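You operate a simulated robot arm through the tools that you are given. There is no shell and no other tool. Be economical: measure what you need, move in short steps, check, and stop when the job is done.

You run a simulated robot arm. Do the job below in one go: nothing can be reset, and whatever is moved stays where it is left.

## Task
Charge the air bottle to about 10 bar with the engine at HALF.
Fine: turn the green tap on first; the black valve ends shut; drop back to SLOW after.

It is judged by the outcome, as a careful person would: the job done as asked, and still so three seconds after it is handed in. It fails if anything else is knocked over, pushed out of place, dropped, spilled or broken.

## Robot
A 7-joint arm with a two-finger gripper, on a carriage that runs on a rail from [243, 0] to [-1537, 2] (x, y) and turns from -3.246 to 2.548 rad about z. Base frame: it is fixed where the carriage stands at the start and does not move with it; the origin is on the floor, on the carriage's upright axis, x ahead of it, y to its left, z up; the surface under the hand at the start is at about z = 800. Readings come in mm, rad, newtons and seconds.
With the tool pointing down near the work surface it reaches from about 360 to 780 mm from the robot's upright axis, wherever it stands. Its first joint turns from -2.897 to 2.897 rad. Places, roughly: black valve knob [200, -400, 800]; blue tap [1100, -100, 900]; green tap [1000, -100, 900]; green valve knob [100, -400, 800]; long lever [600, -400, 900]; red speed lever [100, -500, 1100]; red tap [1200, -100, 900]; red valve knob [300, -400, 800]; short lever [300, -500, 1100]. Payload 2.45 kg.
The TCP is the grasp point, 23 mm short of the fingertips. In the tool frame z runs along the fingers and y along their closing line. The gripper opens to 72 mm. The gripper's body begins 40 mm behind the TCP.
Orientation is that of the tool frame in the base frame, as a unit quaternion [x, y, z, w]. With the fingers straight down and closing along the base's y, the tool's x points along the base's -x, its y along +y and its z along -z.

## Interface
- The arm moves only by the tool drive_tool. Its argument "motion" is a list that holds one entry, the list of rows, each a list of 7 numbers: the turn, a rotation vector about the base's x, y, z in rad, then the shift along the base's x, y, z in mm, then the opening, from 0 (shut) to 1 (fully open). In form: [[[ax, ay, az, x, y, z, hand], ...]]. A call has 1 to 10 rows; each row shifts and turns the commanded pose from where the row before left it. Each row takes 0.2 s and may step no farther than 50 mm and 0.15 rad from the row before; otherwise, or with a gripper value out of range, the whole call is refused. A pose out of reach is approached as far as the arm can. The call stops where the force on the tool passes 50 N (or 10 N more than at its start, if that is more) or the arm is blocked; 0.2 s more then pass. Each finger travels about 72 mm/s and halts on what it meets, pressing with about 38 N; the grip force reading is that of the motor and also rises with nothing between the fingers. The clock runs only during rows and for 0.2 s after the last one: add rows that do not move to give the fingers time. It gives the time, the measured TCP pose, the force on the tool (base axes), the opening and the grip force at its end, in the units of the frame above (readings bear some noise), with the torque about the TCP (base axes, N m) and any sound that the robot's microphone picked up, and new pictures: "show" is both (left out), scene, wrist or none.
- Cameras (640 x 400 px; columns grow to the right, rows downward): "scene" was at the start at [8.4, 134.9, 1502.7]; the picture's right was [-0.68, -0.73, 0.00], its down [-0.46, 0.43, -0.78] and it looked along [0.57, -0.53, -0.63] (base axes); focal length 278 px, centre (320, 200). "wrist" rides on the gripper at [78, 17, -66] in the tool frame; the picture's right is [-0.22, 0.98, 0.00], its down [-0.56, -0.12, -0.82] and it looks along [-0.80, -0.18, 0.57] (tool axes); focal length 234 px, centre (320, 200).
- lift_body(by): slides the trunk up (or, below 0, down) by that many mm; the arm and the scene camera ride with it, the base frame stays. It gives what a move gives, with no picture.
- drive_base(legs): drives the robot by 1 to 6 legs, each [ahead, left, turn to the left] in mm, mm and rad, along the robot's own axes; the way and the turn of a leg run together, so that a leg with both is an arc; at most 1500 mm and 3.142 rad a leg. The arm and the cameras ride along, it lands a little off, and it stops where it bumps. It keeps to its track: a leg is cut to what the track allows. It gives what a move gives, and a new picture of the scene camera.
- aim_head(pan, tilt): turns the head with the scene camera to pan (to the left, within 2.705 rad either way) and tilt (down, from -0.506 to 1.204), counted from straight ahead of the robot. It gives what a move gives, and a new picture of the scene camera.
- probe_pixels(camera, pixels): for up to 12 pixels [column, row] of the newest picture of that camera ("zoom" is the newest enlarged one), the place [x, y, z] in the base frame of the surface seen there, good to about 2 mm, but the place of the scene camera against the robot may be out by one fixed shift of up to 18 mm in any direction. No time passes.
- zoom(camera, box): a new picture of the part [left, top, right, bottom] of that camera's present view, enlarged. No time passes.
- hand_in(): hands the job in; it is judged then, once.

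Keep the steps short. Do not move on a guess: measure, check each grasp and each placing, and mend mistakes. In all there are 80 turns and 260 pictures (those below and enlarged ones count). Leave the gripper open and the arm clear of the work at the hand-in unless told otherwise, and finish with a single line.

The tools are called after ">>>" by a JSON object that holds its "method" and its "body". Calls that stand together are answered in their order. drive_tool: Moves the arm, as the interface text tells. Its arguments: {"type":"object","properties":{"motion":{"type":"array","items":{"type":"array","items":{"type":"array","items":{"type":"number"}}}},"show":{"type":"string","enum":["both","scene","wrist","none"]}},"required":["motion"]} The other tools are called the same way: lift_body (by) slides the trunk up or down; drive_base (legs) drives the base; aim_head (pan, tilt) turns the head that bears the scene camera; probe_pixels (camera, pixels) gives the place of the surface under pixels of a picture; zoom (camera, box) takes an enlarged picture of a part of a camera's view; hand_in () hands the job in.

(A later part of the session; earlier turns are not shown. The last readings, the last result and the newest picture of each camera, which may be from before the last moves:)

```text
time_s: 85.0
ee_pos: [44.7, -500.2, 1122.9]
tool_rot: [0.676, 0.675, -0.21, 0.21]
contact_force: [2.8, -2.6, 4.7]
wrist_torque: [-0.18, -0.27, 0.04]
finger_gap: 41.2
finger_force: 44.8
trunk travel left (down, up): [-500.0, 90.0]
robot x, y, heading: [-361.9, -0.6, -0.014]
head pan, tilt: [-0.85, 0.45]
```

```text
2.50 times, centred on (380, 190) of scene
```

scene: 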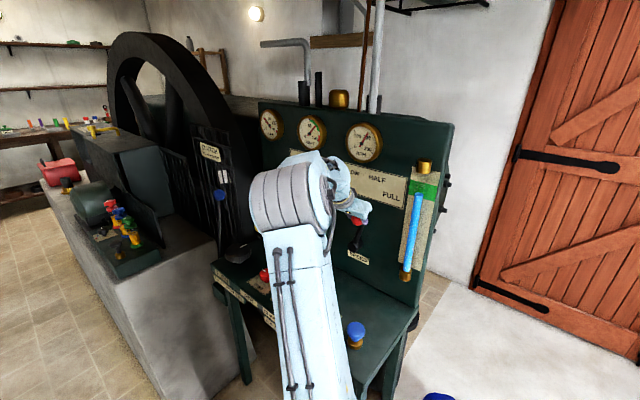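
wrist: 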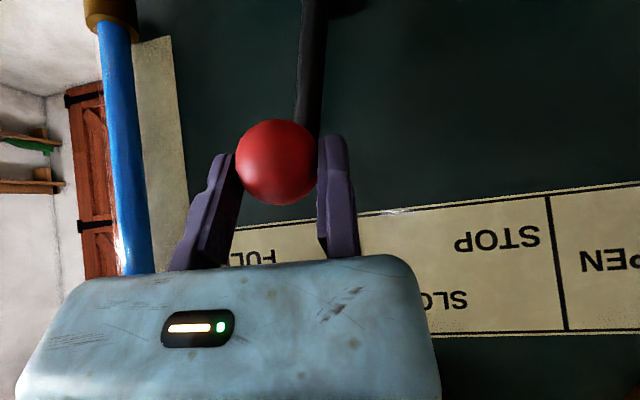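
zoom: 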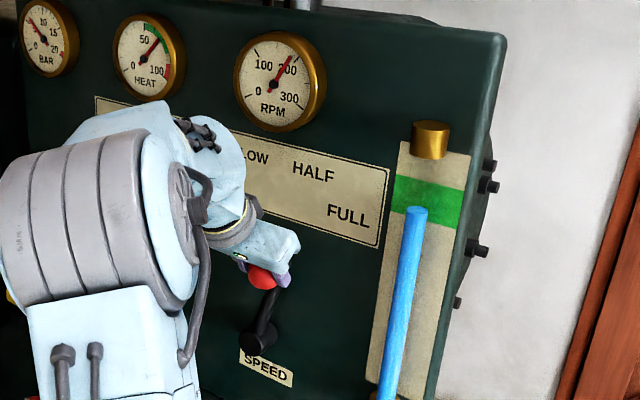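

RPM is about 190. I'll release the ball and back out along the approach line, then check where the lever stays.

>>> {"method": "drive_tool", "body": {"motion": [[[0, 0, 0, 0, 0, 0, 1], [0, 0, 0, 2, 0, 0, 1], [0, 0, 0, 0, 0, 0, 1], [0, 0, 0, 0, 22, 33, 1], [0, 0, 0, 0, 22, 33, 1], [0, 0, 0, 0, 40, 20, 1], [0, 0, 0, 0, 45, 0, 1], [0, 0, 0, 0, 0, 0, 1]]], "show": "both"}}

>>> {"method": "zoom", "body": {"camera": "scene", "box": [340, 115, 390, 165]}}

>>> {"method": "zoom", "body": {"camera": "wrist", "box": [160, 0, 480, 200]}}

```text
time_s: 86.8
ee_pos: [46.4, -369.6, 1207.8]
tool_rot: [0.676, 0.675, -0.209, 0.209]
contact_force: [0.5, -0.3, -0.3]
wrist_torque: [-0.03, 0.01, 0.01]
finger_gap: 71.9
finger_force: 0.1
trunk travel left (down, up): [-500.0, 90.0]
robot x, y, heading: [-365.2, 2.5, -0.014]
head pan, tilt: [-0.85, 0.45]
```

scene: 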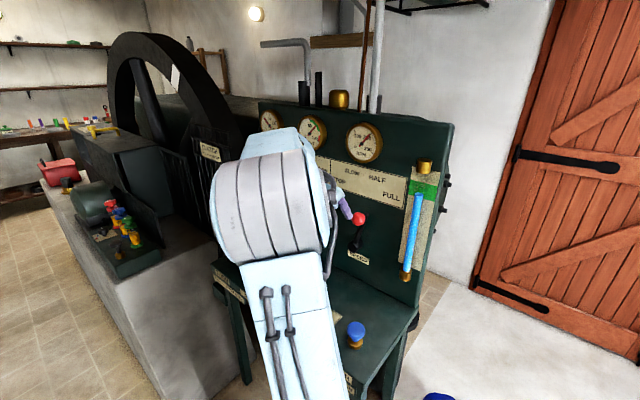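
wrist: 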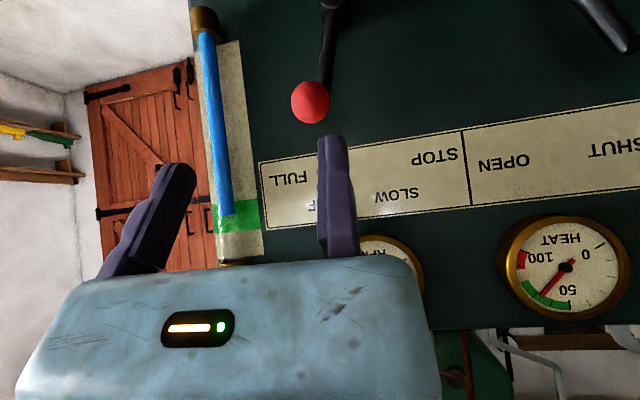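

```text
8.00 times, centred on (365, 140) of scene
```

zoom: 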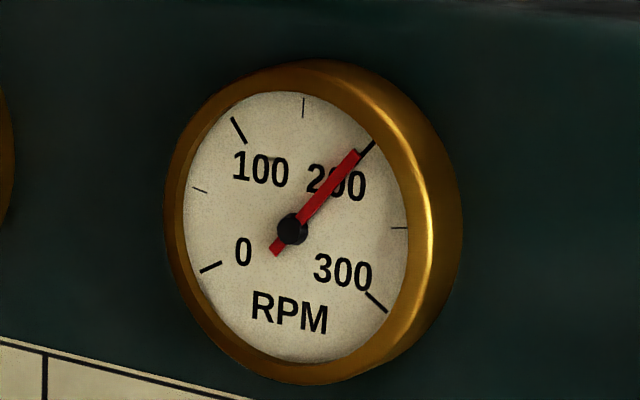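

```text
2.00 times, centred on (320, 100) of wrist
```

zoom: 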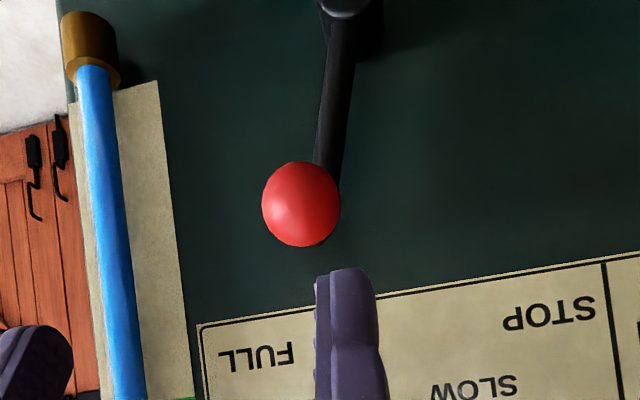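

RPM sits right at 200 and the lever stays on HALF after release. Now the black CHARGE valve. I'll untilt the hand and bring it above the knob.

>>> {"method": "drive_tool", "body": {"motion": [[[0.15, 0, 0, 20, 20, 0, 1], [0.15, 0, 0, 20, 20, 0, 1], [0.15, 0, 0, 25, 20, 0, 1], [0.15, 0, 0, 25, 20, -20, 1], [0, 0, 0, 25, 0, -40, 1], [0, 0, 0, 25, 0, -40, 1], [0, 0, 0, 15, 0, -45, 1]]], "show": "both"}}

>>> {"method": "zoom", "body": {"camera": "wrist", "box": [200, 0, 440, 150]}}

```text
time_s: 88.4
ee_pos: [203.4, -290.8, 1061.9]
tool_rot: [0.708, 0.706, 0.002, 0.0]
contact_force: [0.3, 0.0, -0.9]
wrist_torque: [0.02, -0.01, -0.02]
finger_gap: 71.7
finger_force: 0.1
trunk travel left (down, up): [-500.0, 90.0]
robot x, y, heading: [-364.5, -2.0, -0.018]
head pan, tilt: [-0.85, 0.45]
```

scene: 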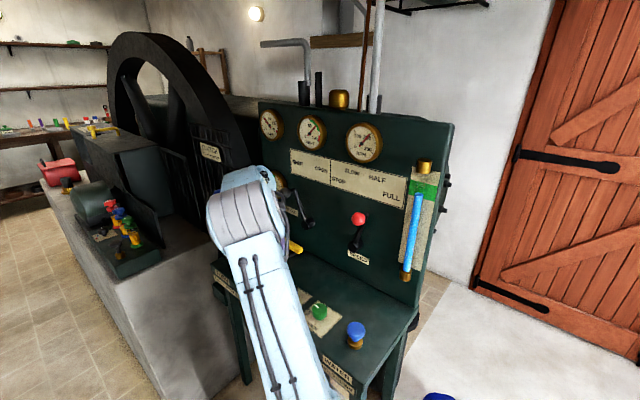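
wrist: 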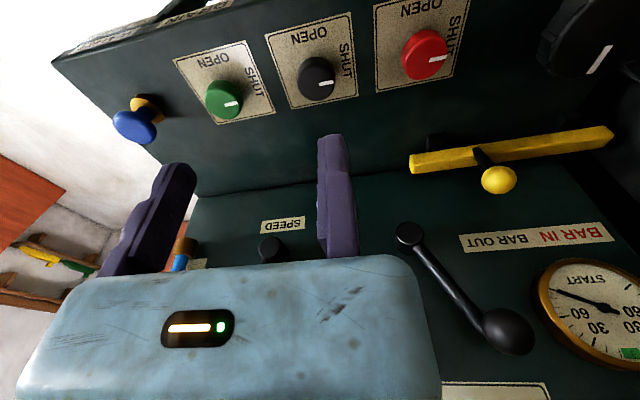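

```text
2.67 times, centred on (320, 75) of wrist
```

zoom: 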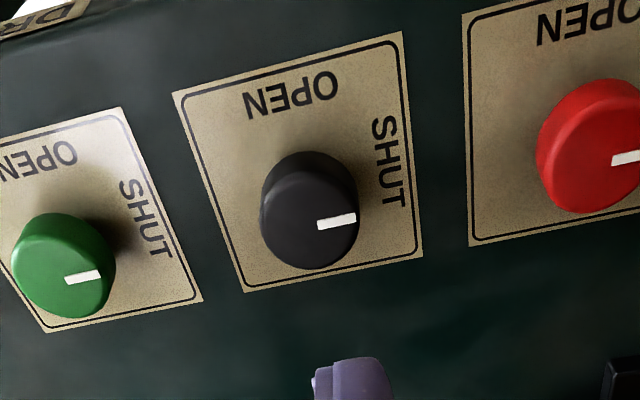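

>>> {"method": "probe_pixels", "body": {"camera": "zoom", "pixels": [[310, 220], [268, 225], [354, 215], [312, 178], [312, 262], [264, 200], [358, 200], [336, 222], [310, 156], [210, 120]]}}

```text
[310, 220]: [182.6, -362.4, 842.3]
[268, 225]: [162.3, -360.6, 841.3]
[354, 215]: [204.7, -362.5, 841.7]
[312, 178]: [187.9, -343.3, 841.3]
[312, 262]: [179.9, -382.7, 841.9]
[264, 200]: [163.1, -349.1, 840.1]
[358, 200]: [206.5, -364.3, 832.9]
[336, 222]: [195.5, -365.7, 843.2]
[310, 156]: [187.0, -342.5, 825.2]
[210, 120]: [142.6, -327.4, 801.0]
```

The knob's centre is (183.5,-363), radius about 22, top z≈842. I'll stage above it and recheck.

>>> {"method": "drive_tool", "body": {"motion": [[[0, 0, 0, 1, -36, 0, 1], [0, 0, 0, 1, -36, 0, 1], [0, 0, 0, 0, 0, -45, 1], [0, 0, 0, 0, 0, -45, 1], [0, 0, 0, 0, 0, -45, 1], [0, 0, 0, 0, 0, -45, 1]]], "show": "both"}}

>>> {"method": "zoom", "body": {"camera": "wrist", "box": [120, 50, 440, 250]}}

>>> {"method": "zoom", "body": {"camera": "scene", "box": [250, 104, 290, 144]}}

```text
time_s: 89.8
ee_pos: [204.3, -364.0, 884.1]
tool_rot: [0.708, 0.707, 0.001, 0.001]
contact_force: [0.0, -0.3, 0.0]
wrist_torque: [-0.01, 0.0, 0.02]
finger_gap: 71.6
finger_force: 0.0
trunk travel left (down, up): [-500.0, 90.0]
robot x, y, heading: [-360.8, 1.4, -0.014]
head pan, tilt: [-0.85, 0.45]
```

scene: 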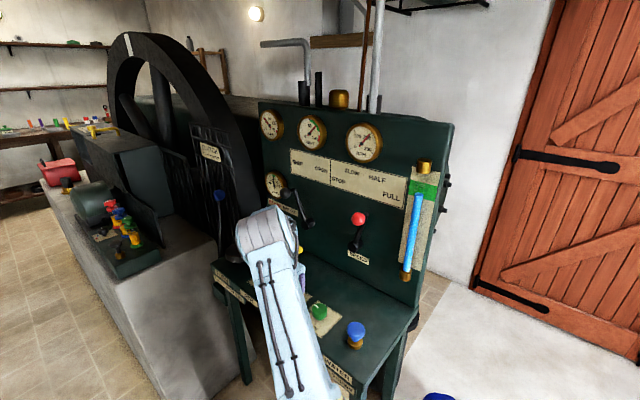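
wrist: 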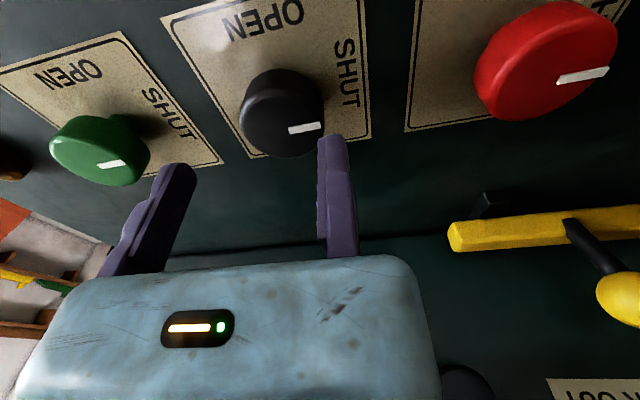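

```text
2.00 times, centred on (280, 150) of wrist
```

zoom: 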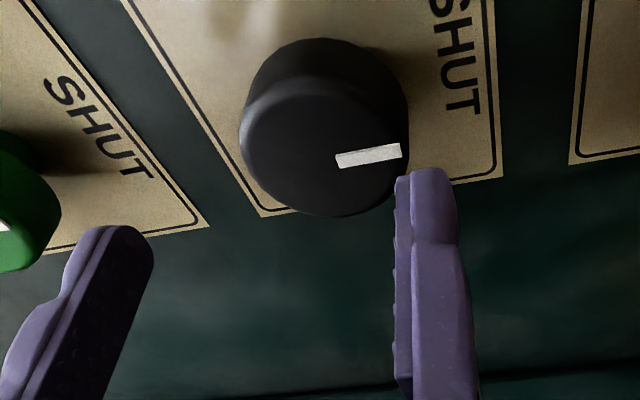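

```text
10.00 times, centred on (270, 124) of scene
```

zoom: 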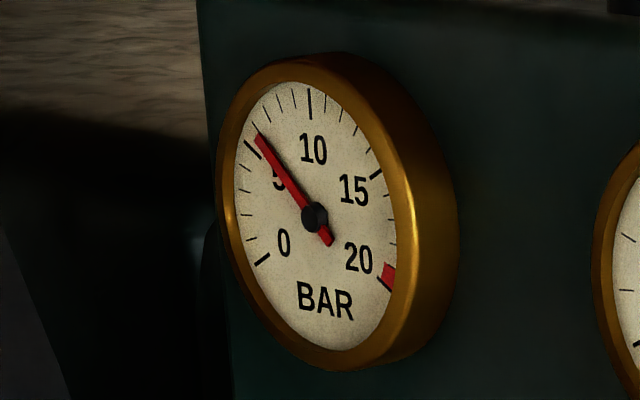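

>>> {"method": "probe_pixels", "body": {"camera": "zoom", "pixels": [[313, 216]]}}

>>> {"method": "probe_pixels", "body": {"camera": "wrist", "pixels": [[323, 125], [322, 115], [242, 122], [280, 155], [285, 100], [320, 160], [325, 140], [322, 200]]}}

```text
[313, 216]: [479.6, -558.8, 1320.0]
```

```text
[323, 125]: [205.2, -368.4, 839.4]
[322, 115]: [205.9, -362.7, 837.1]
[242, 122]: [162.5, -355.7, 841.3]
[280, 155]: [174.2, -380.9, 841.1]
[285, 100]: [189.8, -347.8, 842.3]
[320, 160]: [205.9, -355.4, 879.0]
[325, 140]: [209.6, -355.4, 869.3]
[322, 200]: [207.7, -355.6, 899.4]
```

>>> {"method": "drive_tool", "body": {"motion": [[[0, 0, 0, 2.5, 0, -26, 1], [0, 0, 0, 0, 0, -26, 1], [0, 0, 0, 0, 0, 0, 0.7], [0, 0, 0, 0, 0, 0, 0.55], [0, 0, 0, 0, 0, 0, 0.45]]], "show": "wrist"}}

```text
time_s: 91.0
ee_pos: [205.3, -362.9, 831.4]
tool_rot: [0.709, 0.706, 0.0, 0.0]
contact_force: [-9.8, 1.4, -0.3]
wrist_torque: [-0.03, -0.01, -0.07]
finger_gap: 47.5
finger_force: 45.2
trunk travel left (down, up): [-500.0, 90.0]
robot x, y, heading: [-363.1, -2.4, -0.015]
head pan, tilt: [-0.85, 0.45]
```

wrist: 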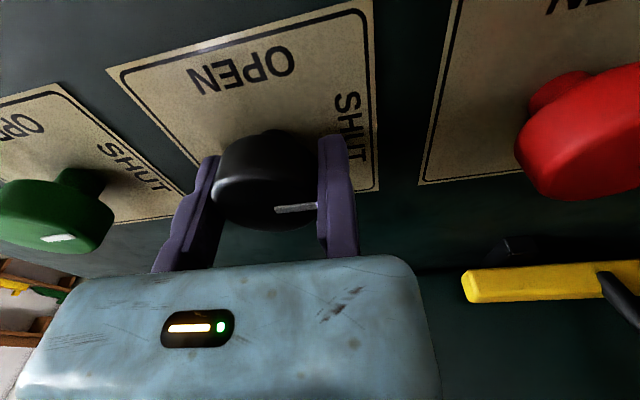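

Firm grip: 47.5 mm gap, 45 N. I'll open counter-clockwise halfway and watch the gauge.

>>> {"method": "drive_tool", "body": {"motion": [[[0, 0, 0.15, -1.2, 3.26, 0, 0.3], [0, 0, 0.15, -0.73, 3.18, 0, 0.3], [0, 0, 0.15, -1.2, 3.04, 0, 0.3], [0, 0, 0.15, -1.64, 2.83, 0, 0.3], [0, 0, 0.15, -2.04, 2.55, 0, 0.3]]], "show": "both"}}

>>> {"method": "zoom", "body": {"camera": "scene", "box": [250, 104, 290, 144]}}

```text
time_s: 92.2
ee_pos: [199.0, -348.3, 831.6]
tool_rot: [0.4, 0.916, 0.002, -0.002]
contact_force: [-19.9, 12.7, -12.0]
wrist_torque: [0.07, -0.27, -0.58]
finger_gap: 47.6
finger_force: 44.5
trunk travel left (down, up): [-500.0, 90.0]
robot x, y, heading: [-364.6, 1.0, -0.017]
head pan, tilt: [-0.85, 0.45]
```

scene: 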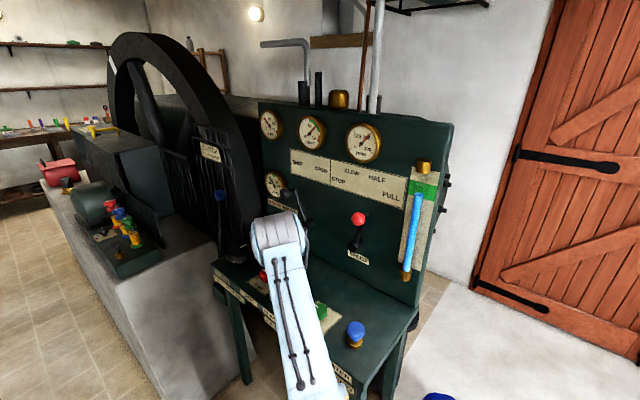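
wrist: 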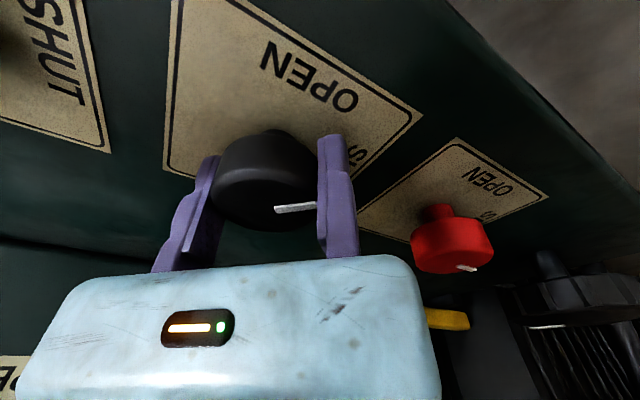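

```text
10.00 times, centred on (270, 124) of scene
```

zoom: 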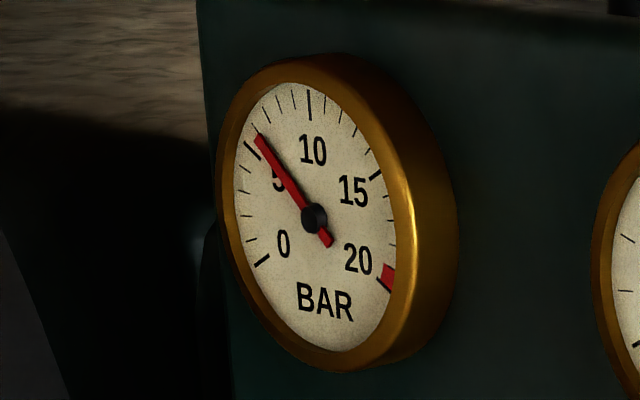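

The knob follows the hand, and the gauge has hardly moved yet. I'll finish opening.

>>> {"method": "drive_tool", "body": {"motion": [[[0, 0, 0.15, -2.4, 2.22, 0, 0.3], [0, 0, 0.15, -2.7, 1.83, 0, 0.3], [0, 0, 0.15, -2.95, 1.41, 0, 0.3], [0, 0, 0.15, -3.13, 0.95, 0, 0.3], [0, 0, 0.12, -2.6, 0.4, 0, 0.3]]], "show": "both"}}

>>> {"method": "zoom", "body": {"camera": "scene", "box": [250, 104, 290, 144]}}

```text
time_s: 93.4
ee_pos: [182.3, -340.9, 831.7]
tool_rot: [0.052, 0.999, 0.001, -0.002]
contact_force: [-30.7, 12.0, -19.6]
wrist_torque: [0.41, -0.18, -0.7]
finger_gap: 47.4
finger_force: 45.0
trunk travel left (down, up): [-500.0, 90.0]
robot x, y, heading: [-366.7, -0.6, -0.017]
head pan, tilt: [-0.85, 0.45]
```

scene: 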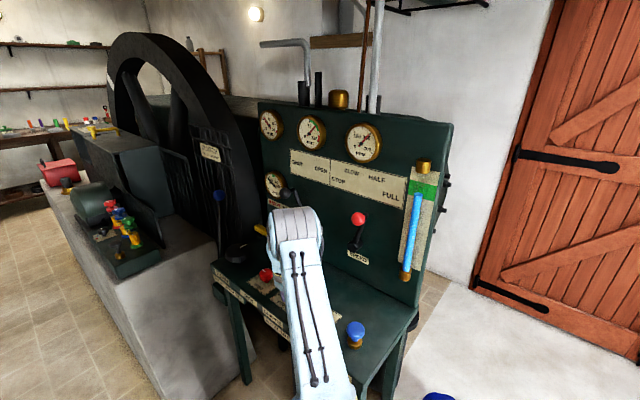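
wrist: 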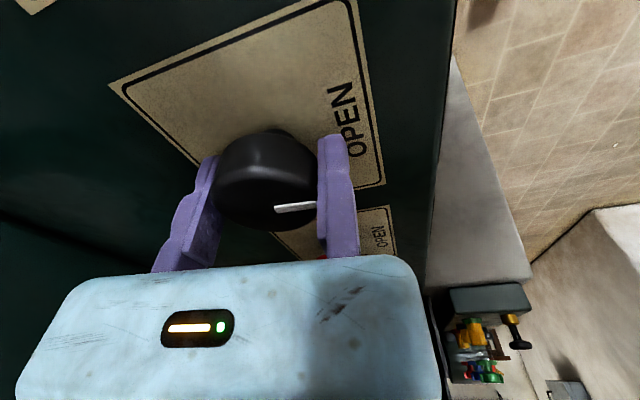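

```text
10.00 times, centred on (270, 124) of scene
```

zoom: 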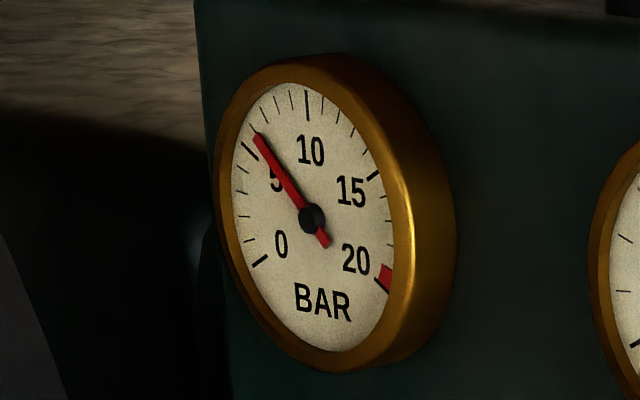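

It's on OPEN. I'll relieve the side load slightly and wait a second to measure the charging rate.

>>> {"method": "drive_tool", "body": {"motion": [[[0, 0, 0.05, -2, 0.5, -1, 0.3], [0, 0, 0, 0, 0, 0, 0.3], [0, 0, 0, 0, 0, 0, 0.3], [0, 0, 0, 0, 0, 0, 0.3], [0, 0, 0, 0, 0, 0, 0.3], [0, 0, 0, 0, 0, 0, 0.3], [0, 0, 0, 0, 0, 0, 0.3], [0, 0, 0, 0, 0, 0, 0.3]]], "show": "scene"}}

>>> {"method": "zoom", "body": {"camera": "scene", "box": [250, 104, 290, 144]}}

```text
time_s: 95.2
ee_pos: [182.1, -340.7, 831.4]
tool_rot: [0.027, 1.0, 0.001, -0.002]
contact_force: [-31.5, 4.1, -16.1]
wrist_torque: [0.23, 0.62, -0.72]
finger_gap: 47.6
finger_force: 45.3
trunk travel left (down, up): [-500.0, 90.0]
robot x, y, heading: [-360.9, -1.7, -0.007]
head pan, tilt: [-0.85, 0.45]
```

scene: 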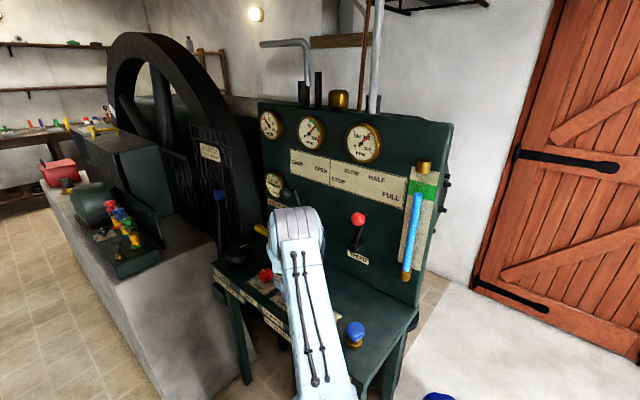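

```text
10.00 times, centred on (270, 124) of scene
```

zoom: 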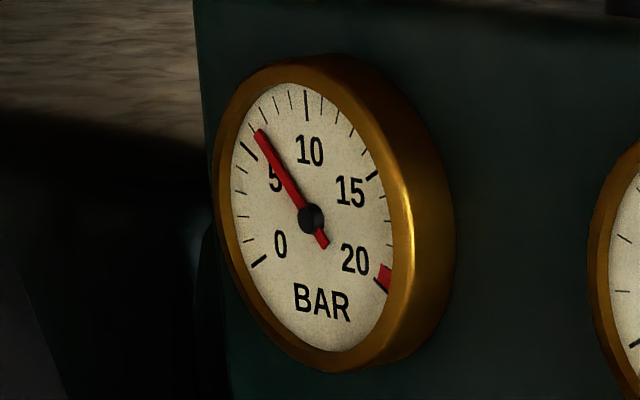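

It's charging slowly and steadily, about 5.9 bar now. I'll keep holding and waiting in 2 s steps.

>>> {"method": "drive_tool", "body": {"motion": [[[0, 0, 0, 0, 0, 0, 0.3], [0, 0, 0, 0, 0, 0, 0.3], [0, 0, 0, 0, 0, 0, 0.3], [0, 0, 0, 0, 0, 0, 0.3], [0, 0, 0, 0, 0, 0, 0.3], [0, 0, 0, 0, 0, 0, 0.3], [0, 0, 0, 0, 0, 0, 0.3], [0, 0, 0, 0, 0, 0, 0.3], [0, 0, 0, 0, 0, 0, 0.3], [0, 0, 0, 0, 0, 0, 0.3]]], "show": "none"}}

>>> {"method": "drive_tool", "body": {"motion": [[[0, 0, 0, 0, 0, 0, 0.3], [0, 0, 0, 0, 0, 0, 0.3], [0, 0, 0, 0, 0, 0, 0.3], [0, 0, 0, 0, 0, 0, 0.3], [0, 0, 0, 0, 0, 0, 0.3], [0, 0, 0, 0, 0, 0, 0.3], [0, 0, 0, 0, 0, 0, 0.3], [0, 0, 0, 0, 0, 0, 0.3], [0, 0, 0, 0, 0, 0, 0.3], [0, 0, 0, 0, 0, 0, 0.3]]], "show": "scene"}}

>>> {"method": "zoom", "body": {"camera": "scene", "box": [250, 104, 290, 144]}}

```text
time_s: 97.4
ee_pos: [181.3, -340.6, 831.1]
tool_rot: [0.028, 1.0, 0.002, -0.001]
contact_force: [-32.7, 1.9, -15.0]
wrist_torque: [0.19, 0.44, -0.73]
finger_gap: 47.6
finger_force: 44.9
trunk travel left (down, up): [-500.0, 90.0]
robot x, y, heading: [-363.6, 3.0, -0.011]
head pan, tilt: [-0.85, 0.45]
```

```text
time_s: 99.6
ee_pos: [182.7, -341.9, 831.6]
tool_rot: [0.027, 1.0, 0.002, -0.001]
contact_force: [-31.6, 2.4, -15.6]
wrist_torque: [0.19, 0.41, -0.73]
finger_gap: 47.4
finger_force: 45.5
trunk travel left (down, up): [-500.0, 90.0]
robot x, y, heading: [-367.9, -0.1, -0.018]
head pan, tilt: [-0.85, 0.45]
```

scene: 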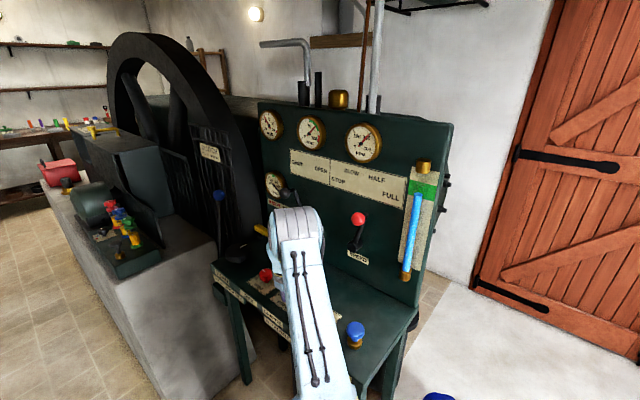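

```text
10.00 times, centred on (270, 124) of scene
```

zoom: 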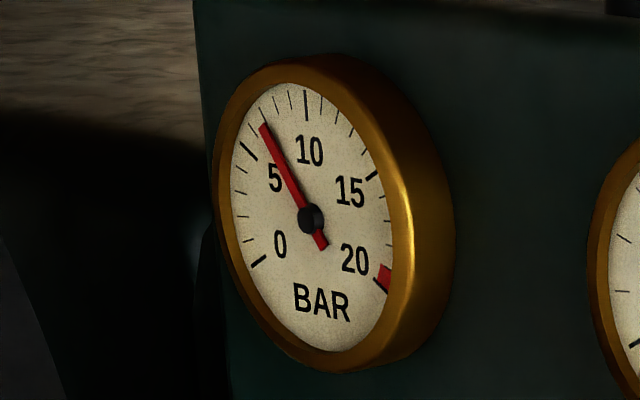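

It's about 6.6 bar and rising about 0.16 bar/s, so roughly 20 s more. I'll wait in steps and then check.

>>> {"method": "drive_tool", "body": {"motion": [[[0, 0, 0, 0, 0, 0, 0.3], [0, 0, 0, 0, 0, 0, 0.3], [0, 0, 0, 0, 0, 0, 0.3], [0, 0, 0, 0, 0, 0, 0.3], [0, 0, 0, 0, 0, 0, 0.3], [0, 0, 0, 0, 0, 0, 0.3], [0, 0, 0, 0, 0, 0, 0.3], [0, 0, 0, 0, 0, 0, 0.3], [0, 0, 0, 0, 0, 0, 0.3], [0, 0, 0, 0, 0, 0, 0.3]]], "show": "none"}}

>>> {"method": "drive_tool", "body": {"motion": [[[0, 0, 0, 0, 0, 0, 0.3], [0, 0, 0, 0, 0, 0, 0.3], [0, 0, 0, 0, 0, 0, 0.3], [0, 0, 0, 0, 0, 0, 0.3], [0, 0, 0, 0, 0, 0, 0.3], [0, 0, 0, 0, 0, 0, 0.3], [0, 0, 0, 0, 0, 0, 0.3], [0, 0, 0, 0, 0, 0, 0.3], [0, 0, 0, 0, 0, 0, 0.3], [0, 0, 0, 0, 0, 0, 0.3]]], "show": "none"}}

>>> {"method": "drive_tool", "body": {"motion": [[[0, 0, 0, 0, 0, 0, 0.3], [0, 0, 0, 0, 0, 0, 0.3], [0, 0, 0, 0, 0, 0, 0.3], [0, 0, 0, 0, 0, 0, 0.3], [0, 0, 0, 0, 0, 0, 0.3], [0, 0, 0, 0, 0, 0, 0.3], [0, 0, 0, 0, 0, 0, 0.3], [0, 0, 0, 0, 0, 0, 0.3], [0, 0, 0, 0, 0, 0, 0.3], [0, 0, 0, 0, 0, 0, 0.3]]], "show": "none"}}

>>> {"method": "drive_tool", "body": {"motion": [[[0, 0, 0, 0, 0, 0, 0.3], [0, 0, 0, 0, 0, 0, 0.3], [0, 0, 0, 0, 0, 0, 0.3], [0, 0, 0, 0, 0, 0, 0.3], [0, 0, 0, 0, 0, 0, 0.3], [0, 0, 0, 0, 0, 0, 0.3], [0, 0, 0, 0, 0, 0, 0.3], [0, 0, 0, 0, 0, 0, 0.3], [0, 0, 0, 0, 0, 0, 0.3], [0, 0, 0, 0, 0, 0, 0.3]]], "show": "scene"}}

>>> {"method": "zoom", "body": {"camera": "scene", "box": [250, 104, 290, 144]}}

```text
time_s: 101.8
ee_pos: [182.6, -341.6, 830.9]
tool_rot: [0.027, 1.0, 0.001, -0.001]
contact_force: [-32.5, 1.8, -14.9]
wrist_torque: [0.16, 0.42, -0.7]
finger_gap: 47.6
finger_force: 44.8
trunk travel left (down, up): [-500.0, 90.0]
robot x, y, heading: [-365.1, 3.3, -0.015]
head pan, tilt: [-0.85, 0.45]
```

```text
time_s: 104.0
ee_pos: [183.0, -341.0, 832.3]
tool_rot: [0.027, 1.0, 0.001, -0.001]
contact_force: [-30.8, 1.8, -14.2]
wrist_torque: [0.17, 0.41, -0.68]
finger_gap: 47.5
finger_force: 45.5
trunk travel left (down, up): [-500.0, 90.0]
robot x, y, heading: [-362.1, 1.4, -0.013]
head pan, tilt: [-0.85, 0.45]
```

```text
time_s: 106.2
ee_pos: [182.6, -341.2, 831.3]
tool_rot: [0.027, 1.0, 0.002, -0.001]
contact_force: [-28.5, 2.4, -14.8]
wrist_torque: [0.16, 0.37, -0.69]
finger_gap: 47.5
finger_force: 45.5
trunk travel left (down, up): [-500.0, 90.0]
robot x, y, heading: [-363.8, -2.1, -0.012]
head pan, tilt: [-0.85, 0.45]
```

```text
time_s: 108.4
ee_pos: [182.2, -341.3, 831.8]
tool_rot: [0.027, 1.0, 0.002, -0.001]
contact_force: [-28.1, 3.5, -12.8]
wrist_torque: [0.2, 0.38, -0.62]
finger_gap: 47.5
finger_force: 45.3
trunk travel left (down, up): [-500.0, 90.0]
robot x, y, heading: [-361.6, 0.7, -0.015]
head pan, tilt: [-0.85, 0.45]
```

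scene: 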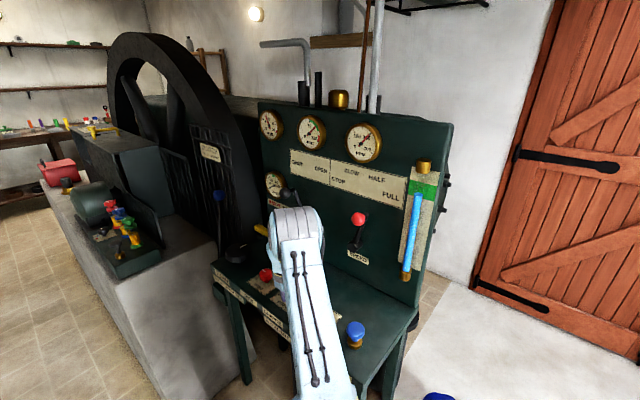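

```text
10.00 times, centred on (270, 124) of scene
```

zoom: 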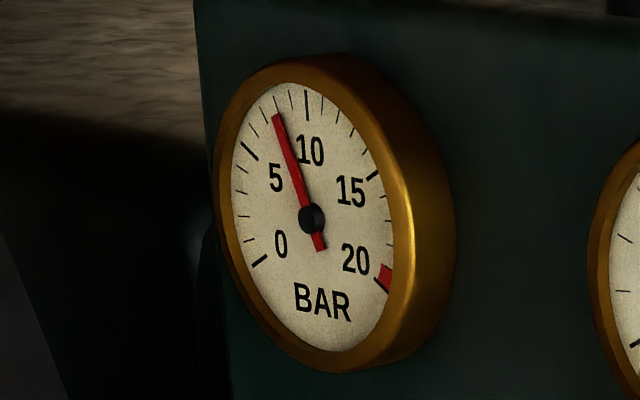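

It's about 8.0 bar. I'll check the other instruments meanwhile, since the blue level looks a little lower.

>>> {"method": "zoom", "body": {"camera": "scene", "box": [290, 105, 450, 285]}}

>>> {"method": "drive_tool", "body": {"motion": [[[0, 0, 0, 0, 0, 0, 0.3], [0, 0, 0, 0, 0, 0, 0.3], [0, 0, 0, 0, 0, 0, 0.3], [0, 0, 0, 0, 0, 0, 0.3], [0, 0, 0, 0, 0, 0, 0.3], [0, 0, 0, 0, 0, 0, 0.3], [0, 0, 0, 0, 0, 0, 0.3], [0, 0, 0, 0, 0, 0, 0.3], [0, 0, 0, 0, 0, 0, 0.3], [0, 0, 0, 0, 0, 0, 0.3]]], "show": "none"}}

>>> {"method": "drive_tool", "body": {"motion": [[[0, 0, 0, 0, 0, 0, 0.3], [0, 0, 0, 0, 0, 0, 0.3], [0, 0, 0, 0, 0, 0, 0.3], [0, 0, 0, 0, 0, 0, 0.3], [0, 0, 0, 0, 0, 0, 0.3], [0, 0, 0, 0, 0, 0, 0.3], [0, 0, 0, 0, 0, 0, 0.3], [0, 0, 0, 0, 0, 0, 0.3], [0, 0, 0, 0, 0, 0, 0.3], [0, 0, 0, 0, 0, 0, 0.3]]], "show": "none"}}

>>> {"method": "drive_tool", "body": {"motion": [[[0, 0, 0, 0, 0, 0, 0.3], [0, 0, 0, 0, 0, 0, 0.3], [0, 0, 0, 0, 0, 0, 0.3], [0, 0, 0, 0, 0, 0, 0.3], [0, 0, 0, 0, 0, 0, 0.3], [0, 0, 0, 0, 0, 0, 0.3], [0, 0, 0, 0, 0, 0, 0.3], [0, 0, 0, 0, 0, 0, 0.3], [0, 0, 0, 0, 0, 0, 0.3], [0, 0, 0, 0, 0, 0, 0.3]]], "show": "scene"}}

>>> {"method": "zoom", "body": {"camera": "scene", "box": [250, 104, 290, 144]}}

```text
2.22 times, centred on (370, 195) of scene
```

zoom: 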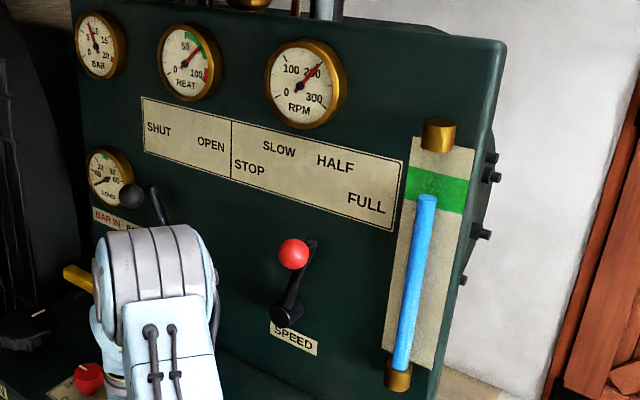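

```text
time_s: 110.6
ee_pos: [183.2, -341.5, 832.0]
tool_rot: [0.028, 1.0, 0.002, -0.001]
contact_force: [-27.0, 3.8, -13.9]
wrist_torque: [0.14, 0.32, -0.62]
finger_gap: 47.5
finger_force: 45.2
trunk travel left (down, up): [-500.0, 90.0]
robot x, y, heading: [-362.0, -3.1, -0.016]
head pan, tilt: [-0.85, 0.45]
```

```text
time_s: 112.8
ee_pos: [184.9, -340.3, 831.1]
tool_rot: [0.027, 1.0, 0.001, -0.001]
contact_force: [-26.0, 3.8, -13.7]
wrist_torque: [0.19, 0.33, -0.57]
finger_gap: 47.7
finger_force: 45.3
trunk travel left (down, up): [-500.0, 90.0]
robot x, y, heading: [-365.9, -1.1, -0.014]
head pan, tilt: [-0.85, 0.45]
```

```text
time_s: 115.0
ee_pos: [184.2, -340.7, 831.1]
tool_rot: [0.027, 1.0, 0.001, -0.001]
contact_force: [-25.7, 4.3, -14.1]
wrist_torque: [0.16, 0.28, -0.57]
finger_gap: 47.5
finger_force: 44.8
trunk travel left (down, up): [-500.0, 90.0]
robot x, y, heading: [-363.2, -3.7, -0.02]
head pan, tilt: [-0.85, 0.45]
```

scene: 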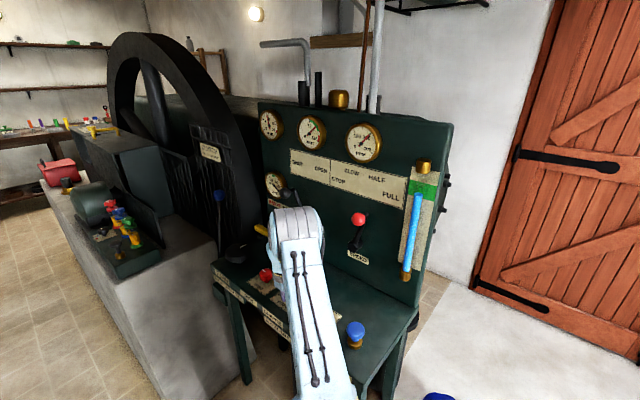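

```text
10.00 times, centred on (270, 124) of scene
```

zoom: 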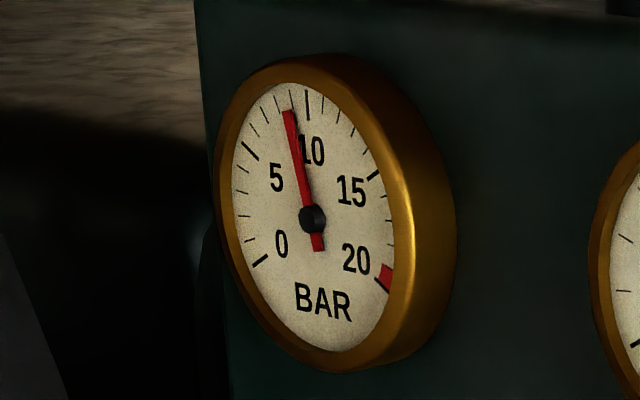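

About 8.7 bar, with heat and water still in the green. I'll wait about 9 s more.

>>> {"method": "drive_tool", "body": {"motion": [[[0, 0, 0, 0, 0, 0, 0.3], [0, 0, 0, 0, 0, 0, 0.3], [0, 0, 0, 0, 0, 0, 0.3], [0, 0, 0, 0, 0, 0, 0.3], [0, 0, 0, 0, 0, 0, 0.3], [0, 0, 0, 0, 0, 0, 0.3], [0, 0, 0, 0, 0, 0, 0.3], [0, 0, 0, 0, 0, 0, 0.3], [0, 0, 0, 0, 0, 0, 0.3], [0, 0, 0, 0, 0, 0, 0.3]]], "show": "none"}}

>>> {"method": "drive_tool", "body": {"motion": [[[0, 0, 0, 0, 0, 0, 0.3], [0, 0, 0, 0, 0, 0, 0.3], [0, 0, 0, 0, 0, 0, 0.3], [0, 0, 0, 0, 0, 0, 0.3], [0, 0, 0, 0, 0, 0, 0.3], [0, 0, 0, 0, 0, 0, 0.3], [0, 0, 0, 0, 0, 0, 0.3], [0, 0, 0, 0, 0, 0, 0.3], [0, 0, 0, 0, 0, 0, 0.3], [0, 0, 0, 0, 0, 0, 0.3]]], "show": "none"}}

>>> {"method": "drive_tool", "body": {"motion": [[[0, 0, 0, 0, 0, 0, 0.3], [0, 0, 0, 0, 0, 0, 0.3], [0, 0, 0, 0, 0, 0, 0.3], [0, 0, 0, 0, 0, 0, 0.3], [0, 0, 0, 0, 0, 0, 0.3], [0, 0, 0, 0, 0, 0, 0.3], [0, 0, 0, 0, 0, 0, 0.3], [0, 0, 0, 0, 0, 0, 0.3], [0, 0, 0, 0, 0, 0, 0.3], [0, 0, 0, 0, 0, 0, 0.3]]], "show": "scene"}}

>>> {"method": "zoom", "body": {"camera": "scene", "box": [250, 104, 290, 144]}}

```text
time_s: 117.2
ee_pos: [183.6, -340.9, 831.5]
tool_rot: [0.026, 1.0, 0.001, -0.001]
contact_force: [-23.7, 4.5, -12.7]
wrist_torque: [0.18, 0.31, -0.54]
finger_gap: 47.6
finger_force: 44.6
trunk travel left (down, up): [-500.0, 90.0]
robot x, y, heading: [-362.9, 0.1, -0.014]
head pan, tilt: [-0.85, 0.45]
```

```text
time_s: 119.4
ee_pos: [183.6, -341.7, 831.9]
tool_rot: [0.027, 1.0, 0.001, -0.001]
contact_force: [-23.0, 5.7, -13.0]
wrist_torque: [0.2, 0.31, -0.52]
finger_gap: 47.7
finger_force: 44.4
trunk travel left (down, up): [-500.0, 90.0]
robot x, y, heading: [-364.8, -0.1, -0.011]
head pan, tilt: [-0.85, 0.45]
```

```text
time_s: 121.6
ee_pos: [183.7, -341.8, 832.9]
tool_rot: [0.028, 1.0, 0.001, 0.0]
contact_force: [-21.7, 5.0, -13.1]
wrist_torque: [0.22, 0.26, -0.5]
finger_gap: 47.4
finger_force: 44.7
trunk travel left (down, up): [-500.0, 90.0]
robot x, y, heading: [-363.8, -4.0, -0.012]
head pan, tilt: [-0.85, 0.45]
```

scene: 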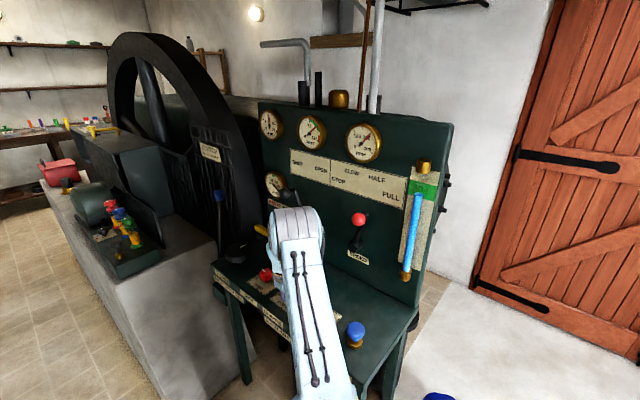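

```text
10.00 times, centred on (270, 124) of scene
```

zoom: 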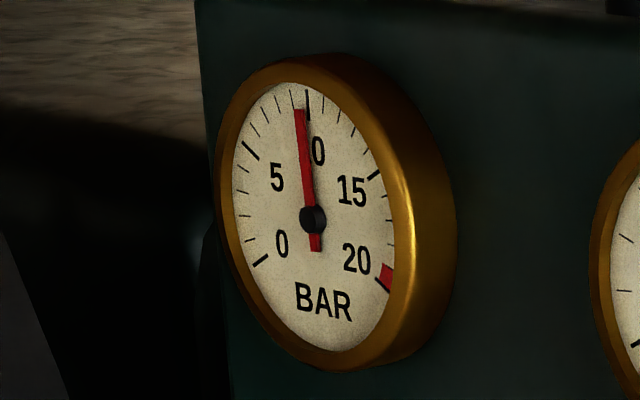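

About 9.5 bar. I'll wait another 2 s, then shut by the reverse turn.

>>> {"method": "drive_tool", "body": {"motion": [[[0, 0, 0, 0, 0, 0, 0.3], [0, 0, 0, 0, 0, 0, 0.3], [0, 0, 0, 0, 0, 0, 0.3], [0, 0, 0, 0, 0, 0, 0.3], [0, 0, 0, 0, 0, 0, 0.3], [0, 0, 0, 0, 0, 0, 0.3], [0, 0, 0, 0, 0, 0, 0.3], [0, 0, 0, 0, 0, 0, 0.3], [0, 0, 0, 0, 0, 0, 0.3]]], "show": "none"}}

>>> {"method": "drive_tool", "body": {"motion": [[[0, 0, -0.15, 4.2, -0.5, 0.5, 0.3], [0, 0, -0.15, 3.13, -0.95, 0, 0.3], [0, 0, -0.15, 2.95, -1.41, 0, 0.3], [0, 0, -0.15, 2.7, -1.83, 0, 0.3], [0, 0, -0.15, 2.4, -2.22, 0, 0.3], [0, 0, -0.15, 2.04, -2.55, 0, 0.3], [0, 0, -0.15, 1.64, -2.83, 0, 0.3], [0, 0, -0.15, 1.2, -3.04, 0, 0.3], [0, 0, -0.15, 0.73, -3.18, 0, 0.3], [0, 0, -0.15, 0.24, -3.26, 0, 0.3]]], "show": "both"}}

>>> {"method": "zoom", "body": {"camera": "scene", "box": [250, 104, 290, 144]}}

```text
time_s: 123.6
ee_pos: [183.5, -342.1, 831.8]
tool_rot: [0.027, 1.0, 0.001, 0.0]
contact_force: [-21.6, 5.9, -12.5]
wrist_torque: [0.19, 0.25, -0.5]
finger_gap: 47.6
finger_force: 44.7
trunk travel left (down, up): [-500.0, 90.0]
robot x, y, heading: [-366.1, -0.6, -0.015]
head pan, tilt: [-0.85, 0.45]
```

```text
time_s: 125.8
ee_pos: [207.2, -364.0, 833.1]
tool_rot: [0.701, 0.714, 0.0, 0.001]
contact_force: [-8.9, -6.6, -6.3]
wrist_torque: [0.09, 0.1, 1.12]
finger_gap: 47.5
finger_force: 44.8
trunk travel left (down, up): [-500.0, 90.0]
robot x, y, heading: [-362.6, 1.2, -0.016]
head pan, tilt: [-0.85, 0.45]
```

scene: 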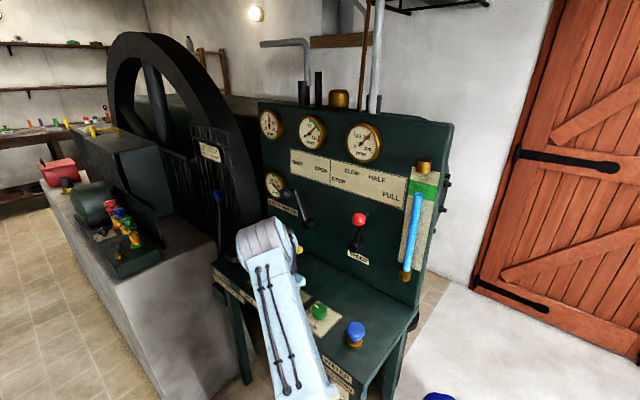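
wrist: 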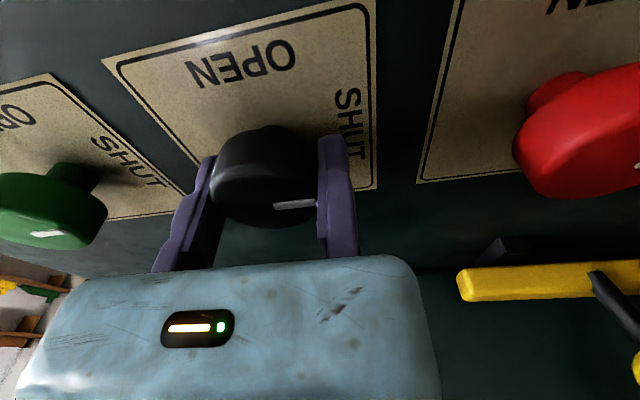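

```text
10.00 times, centred on (270, 124) of scene
```

zoom: 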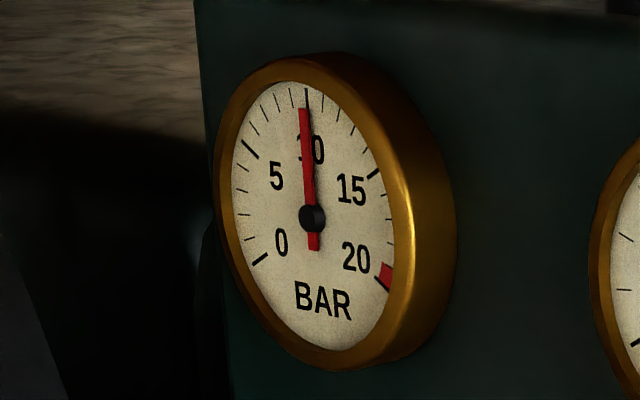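

The gauge reads about 9.9 bar and the knob is back against its SHUT stop at +1.1 N·m. I'll add a small firming nudge, release and rise, then check that the reading holds.

>>> {"method": "drive_tool", "body": {"motion": [[[0, 0, -0.06, 0, -1.2, 0, 0.3], [0, 0, 0, 0, 0, 0, 0.3], [0, 0, 0, 0, 0, 0, 1], [0, 0, 0, 2, 0, 0, 1], [0, 0, 0, 0, 0, 30, 1], [0, 0, 0, 0, 0, 45, 1], [0, 0, 0, 0, 30, 40, 1], [0, 0, 0, 0, 30, 40, 1]]], "show": "both"}}

>>> {"method": "zoom", "body": {"camera": "wrist", "box": [200, 30, 440, 180]}}

>>> {"method": "zoom", "body": {"camera": "scene", "box": [250, 104, 290, 144]}}

```text
time_s: 127.6
ee_pos: [209.8, -305.8, 988.6]
tool_rot: [0.721, 0.693, -0.001, 0.0]
contact_force: [-0.6, -0.2, 0.7]
wrist_torque: [0.0, 0.0, 0.04]
finger_gap: 72.1
finger_force: 0.1
trunk travel left (down, up): [-500.0, 90.0]
robot x, y, heading: [-362.2, 1.3, -0.014]
head pan, tilt: [-0.85, 0.45]
```

scene: 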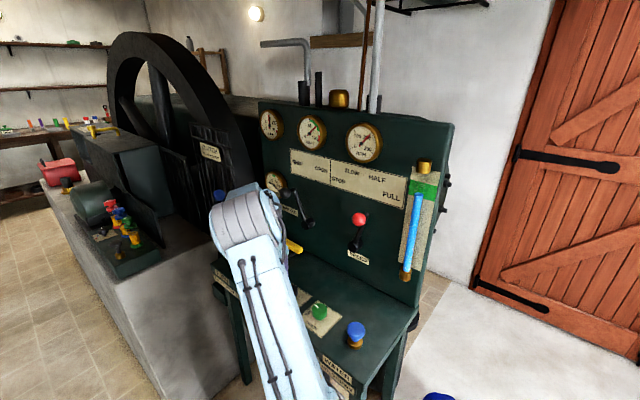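
wrist: 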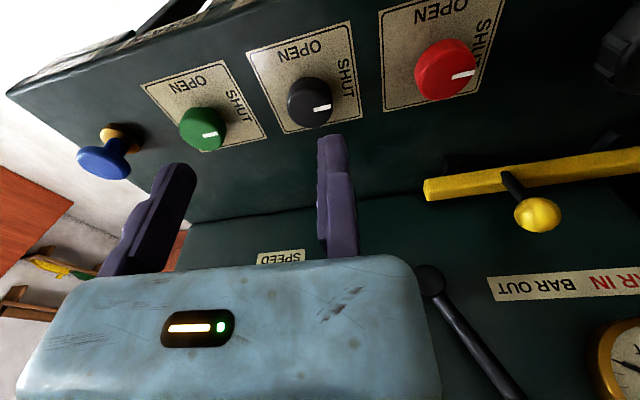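

```text
2.67 times, centred on (320, 105) of wrist
```

zoom: 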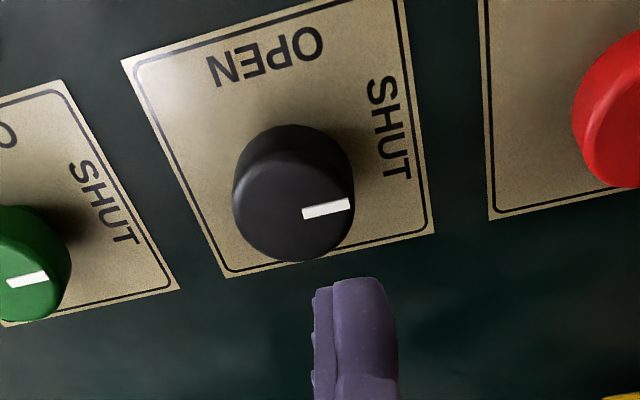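

```text
10.00 times, centred on (270, 124) of scene
```

zoom: 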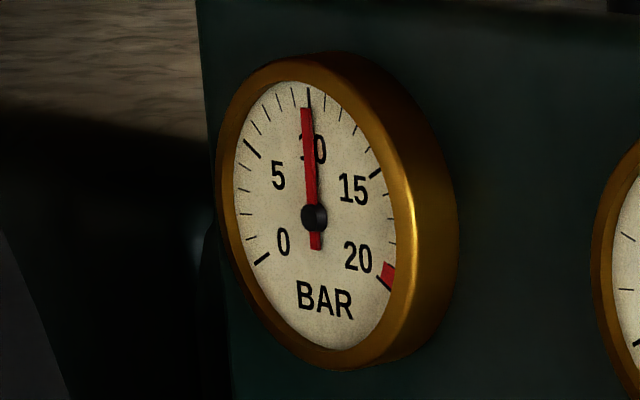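

The black valve is shut and the gauge holds at about 9.8–9.9 bar. Next is the speed lever back to SLOW. I'll return to the staging point by the lever with the same tilt.

>>> {"method": "drive_tool", "body": {"motion": [[[0, 0, 0.04, -5, 0, 48, 1], [0, 0, 0, -10, 0, 48, 1], [0, 0, 0, -20, 0, 45, 1], [0, 0, 0, -25, 0, 42, 1], [-0.15, 0, 0, -25, 0, 36, 1], [-0.15, 0, 0, -25, -16, 0, 1], [-0.15, 0, 0, -25, -16, 0, 1], [-0.15, 0, 0, -26, -16, 0, 1], [0, 0, 0, 0, -16, 0, 1]]], "show": "wrist"}}

>>> {"method": "drive_tool", "body": {"motion": [[[0, 0, 0, 0, -45, 0, 1], [0, 0, 0, 0, -40, -20, 1], [0, 0, 0, 0, -11, -16, 1]]], "show": "both"}}

```text
time_s: 129.6
ee_pos: [46.8, -369.4, 1206.0]
tool_rot: [0.676, 0.675, -0.208, 0.21]
contact_force: [-0.1, 0.5, -0.3]
wrist_torque: [-0.01, 0.01, -0.02]
finger_gap: 72.2
finger_force: 0.1
trunk travel left (down, up): [-500.0, 90.0]
robot x, y, heading: [-361.0, 0.0, -0.012]
head pan, tilt: [-0.85, 0.45]
```

wrist: 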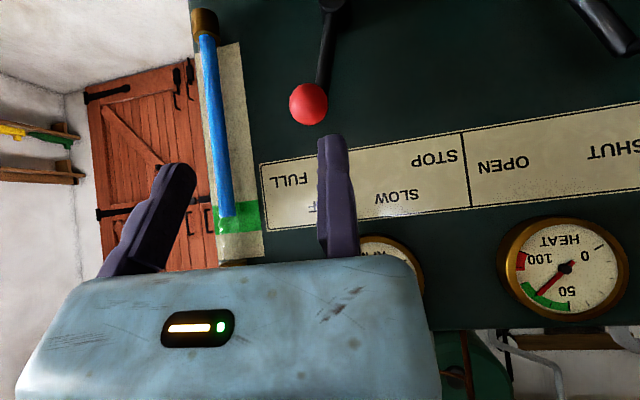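

```text
time_s: 130.4
ee_pos: [47.8, -465.9, 1169.3]
tool_rot: [0.676, 0.675, -0.208, 0.21]
contact_force: [-0.3, 0.7, 0.0]
wrist_torque: [0.03, 0.02, -0.05]
finger_gap: 72.1
finger_force: 0.1
trunk travel left (down, up): [-500.0, 90.0]
robot x, y, heading: [-366.2, -0.2, -0.013]
head pan, tilt: [-0.85, 0.45]
```

scene: 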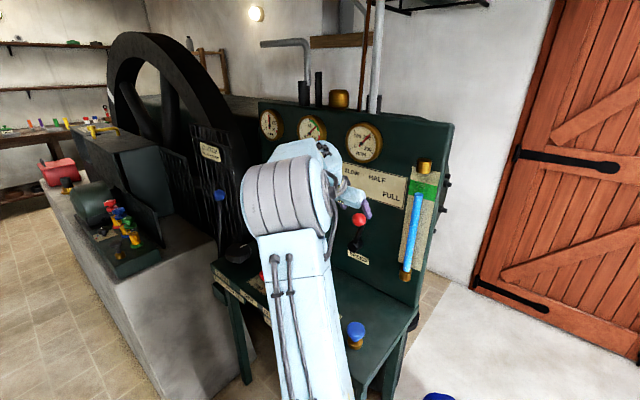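
wrist: 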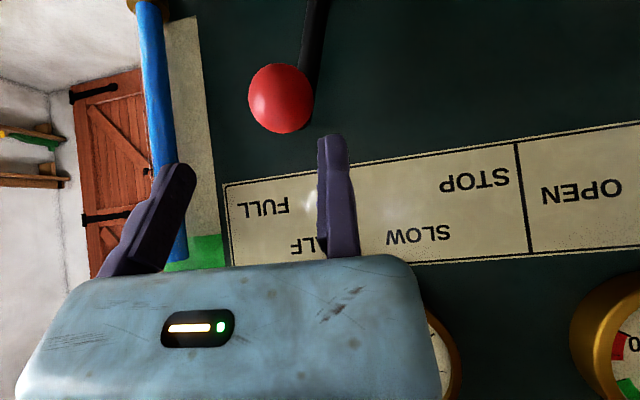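

The ball is between the fingers. I'll advance and grip it.

>>> {"method": "drive_tool", "body": {"motion": [[[0, 0, 0, 0, -17, -23, 1], [0, 0, 0, 0, -17, -23, 1], [0, 0, 0, 0, 0, 0, 0.5], [0, 0, 0, 0, 0, 0, 0.4], [0, 0, 0, 0, 0, 0, 0.3], [0, 0, 0, 0, 0, 0, 0.3]]], "show": "wrist"}}

```text
time_s: 131.8
ee_pos: [45.8, -498.9, 1125.8]
tool_rot: [0.676, 0.675, -0.208, 0.21]
contact_force: [-2.2, 0.4, 4.9]
wrist_torque: [0.0, 0.39, -0.07]
finger_gap: 41.1
finger_force: 45.0
trunk travel left (down, up): [-500.0, 90.0]
robot x, y, heading: [-360.7, 1.4, -0.014]
head pan, tilt: [-0.85, 0.45]
```

wrist: 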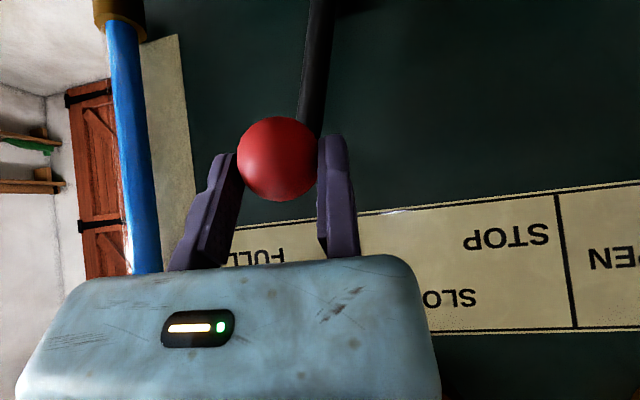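

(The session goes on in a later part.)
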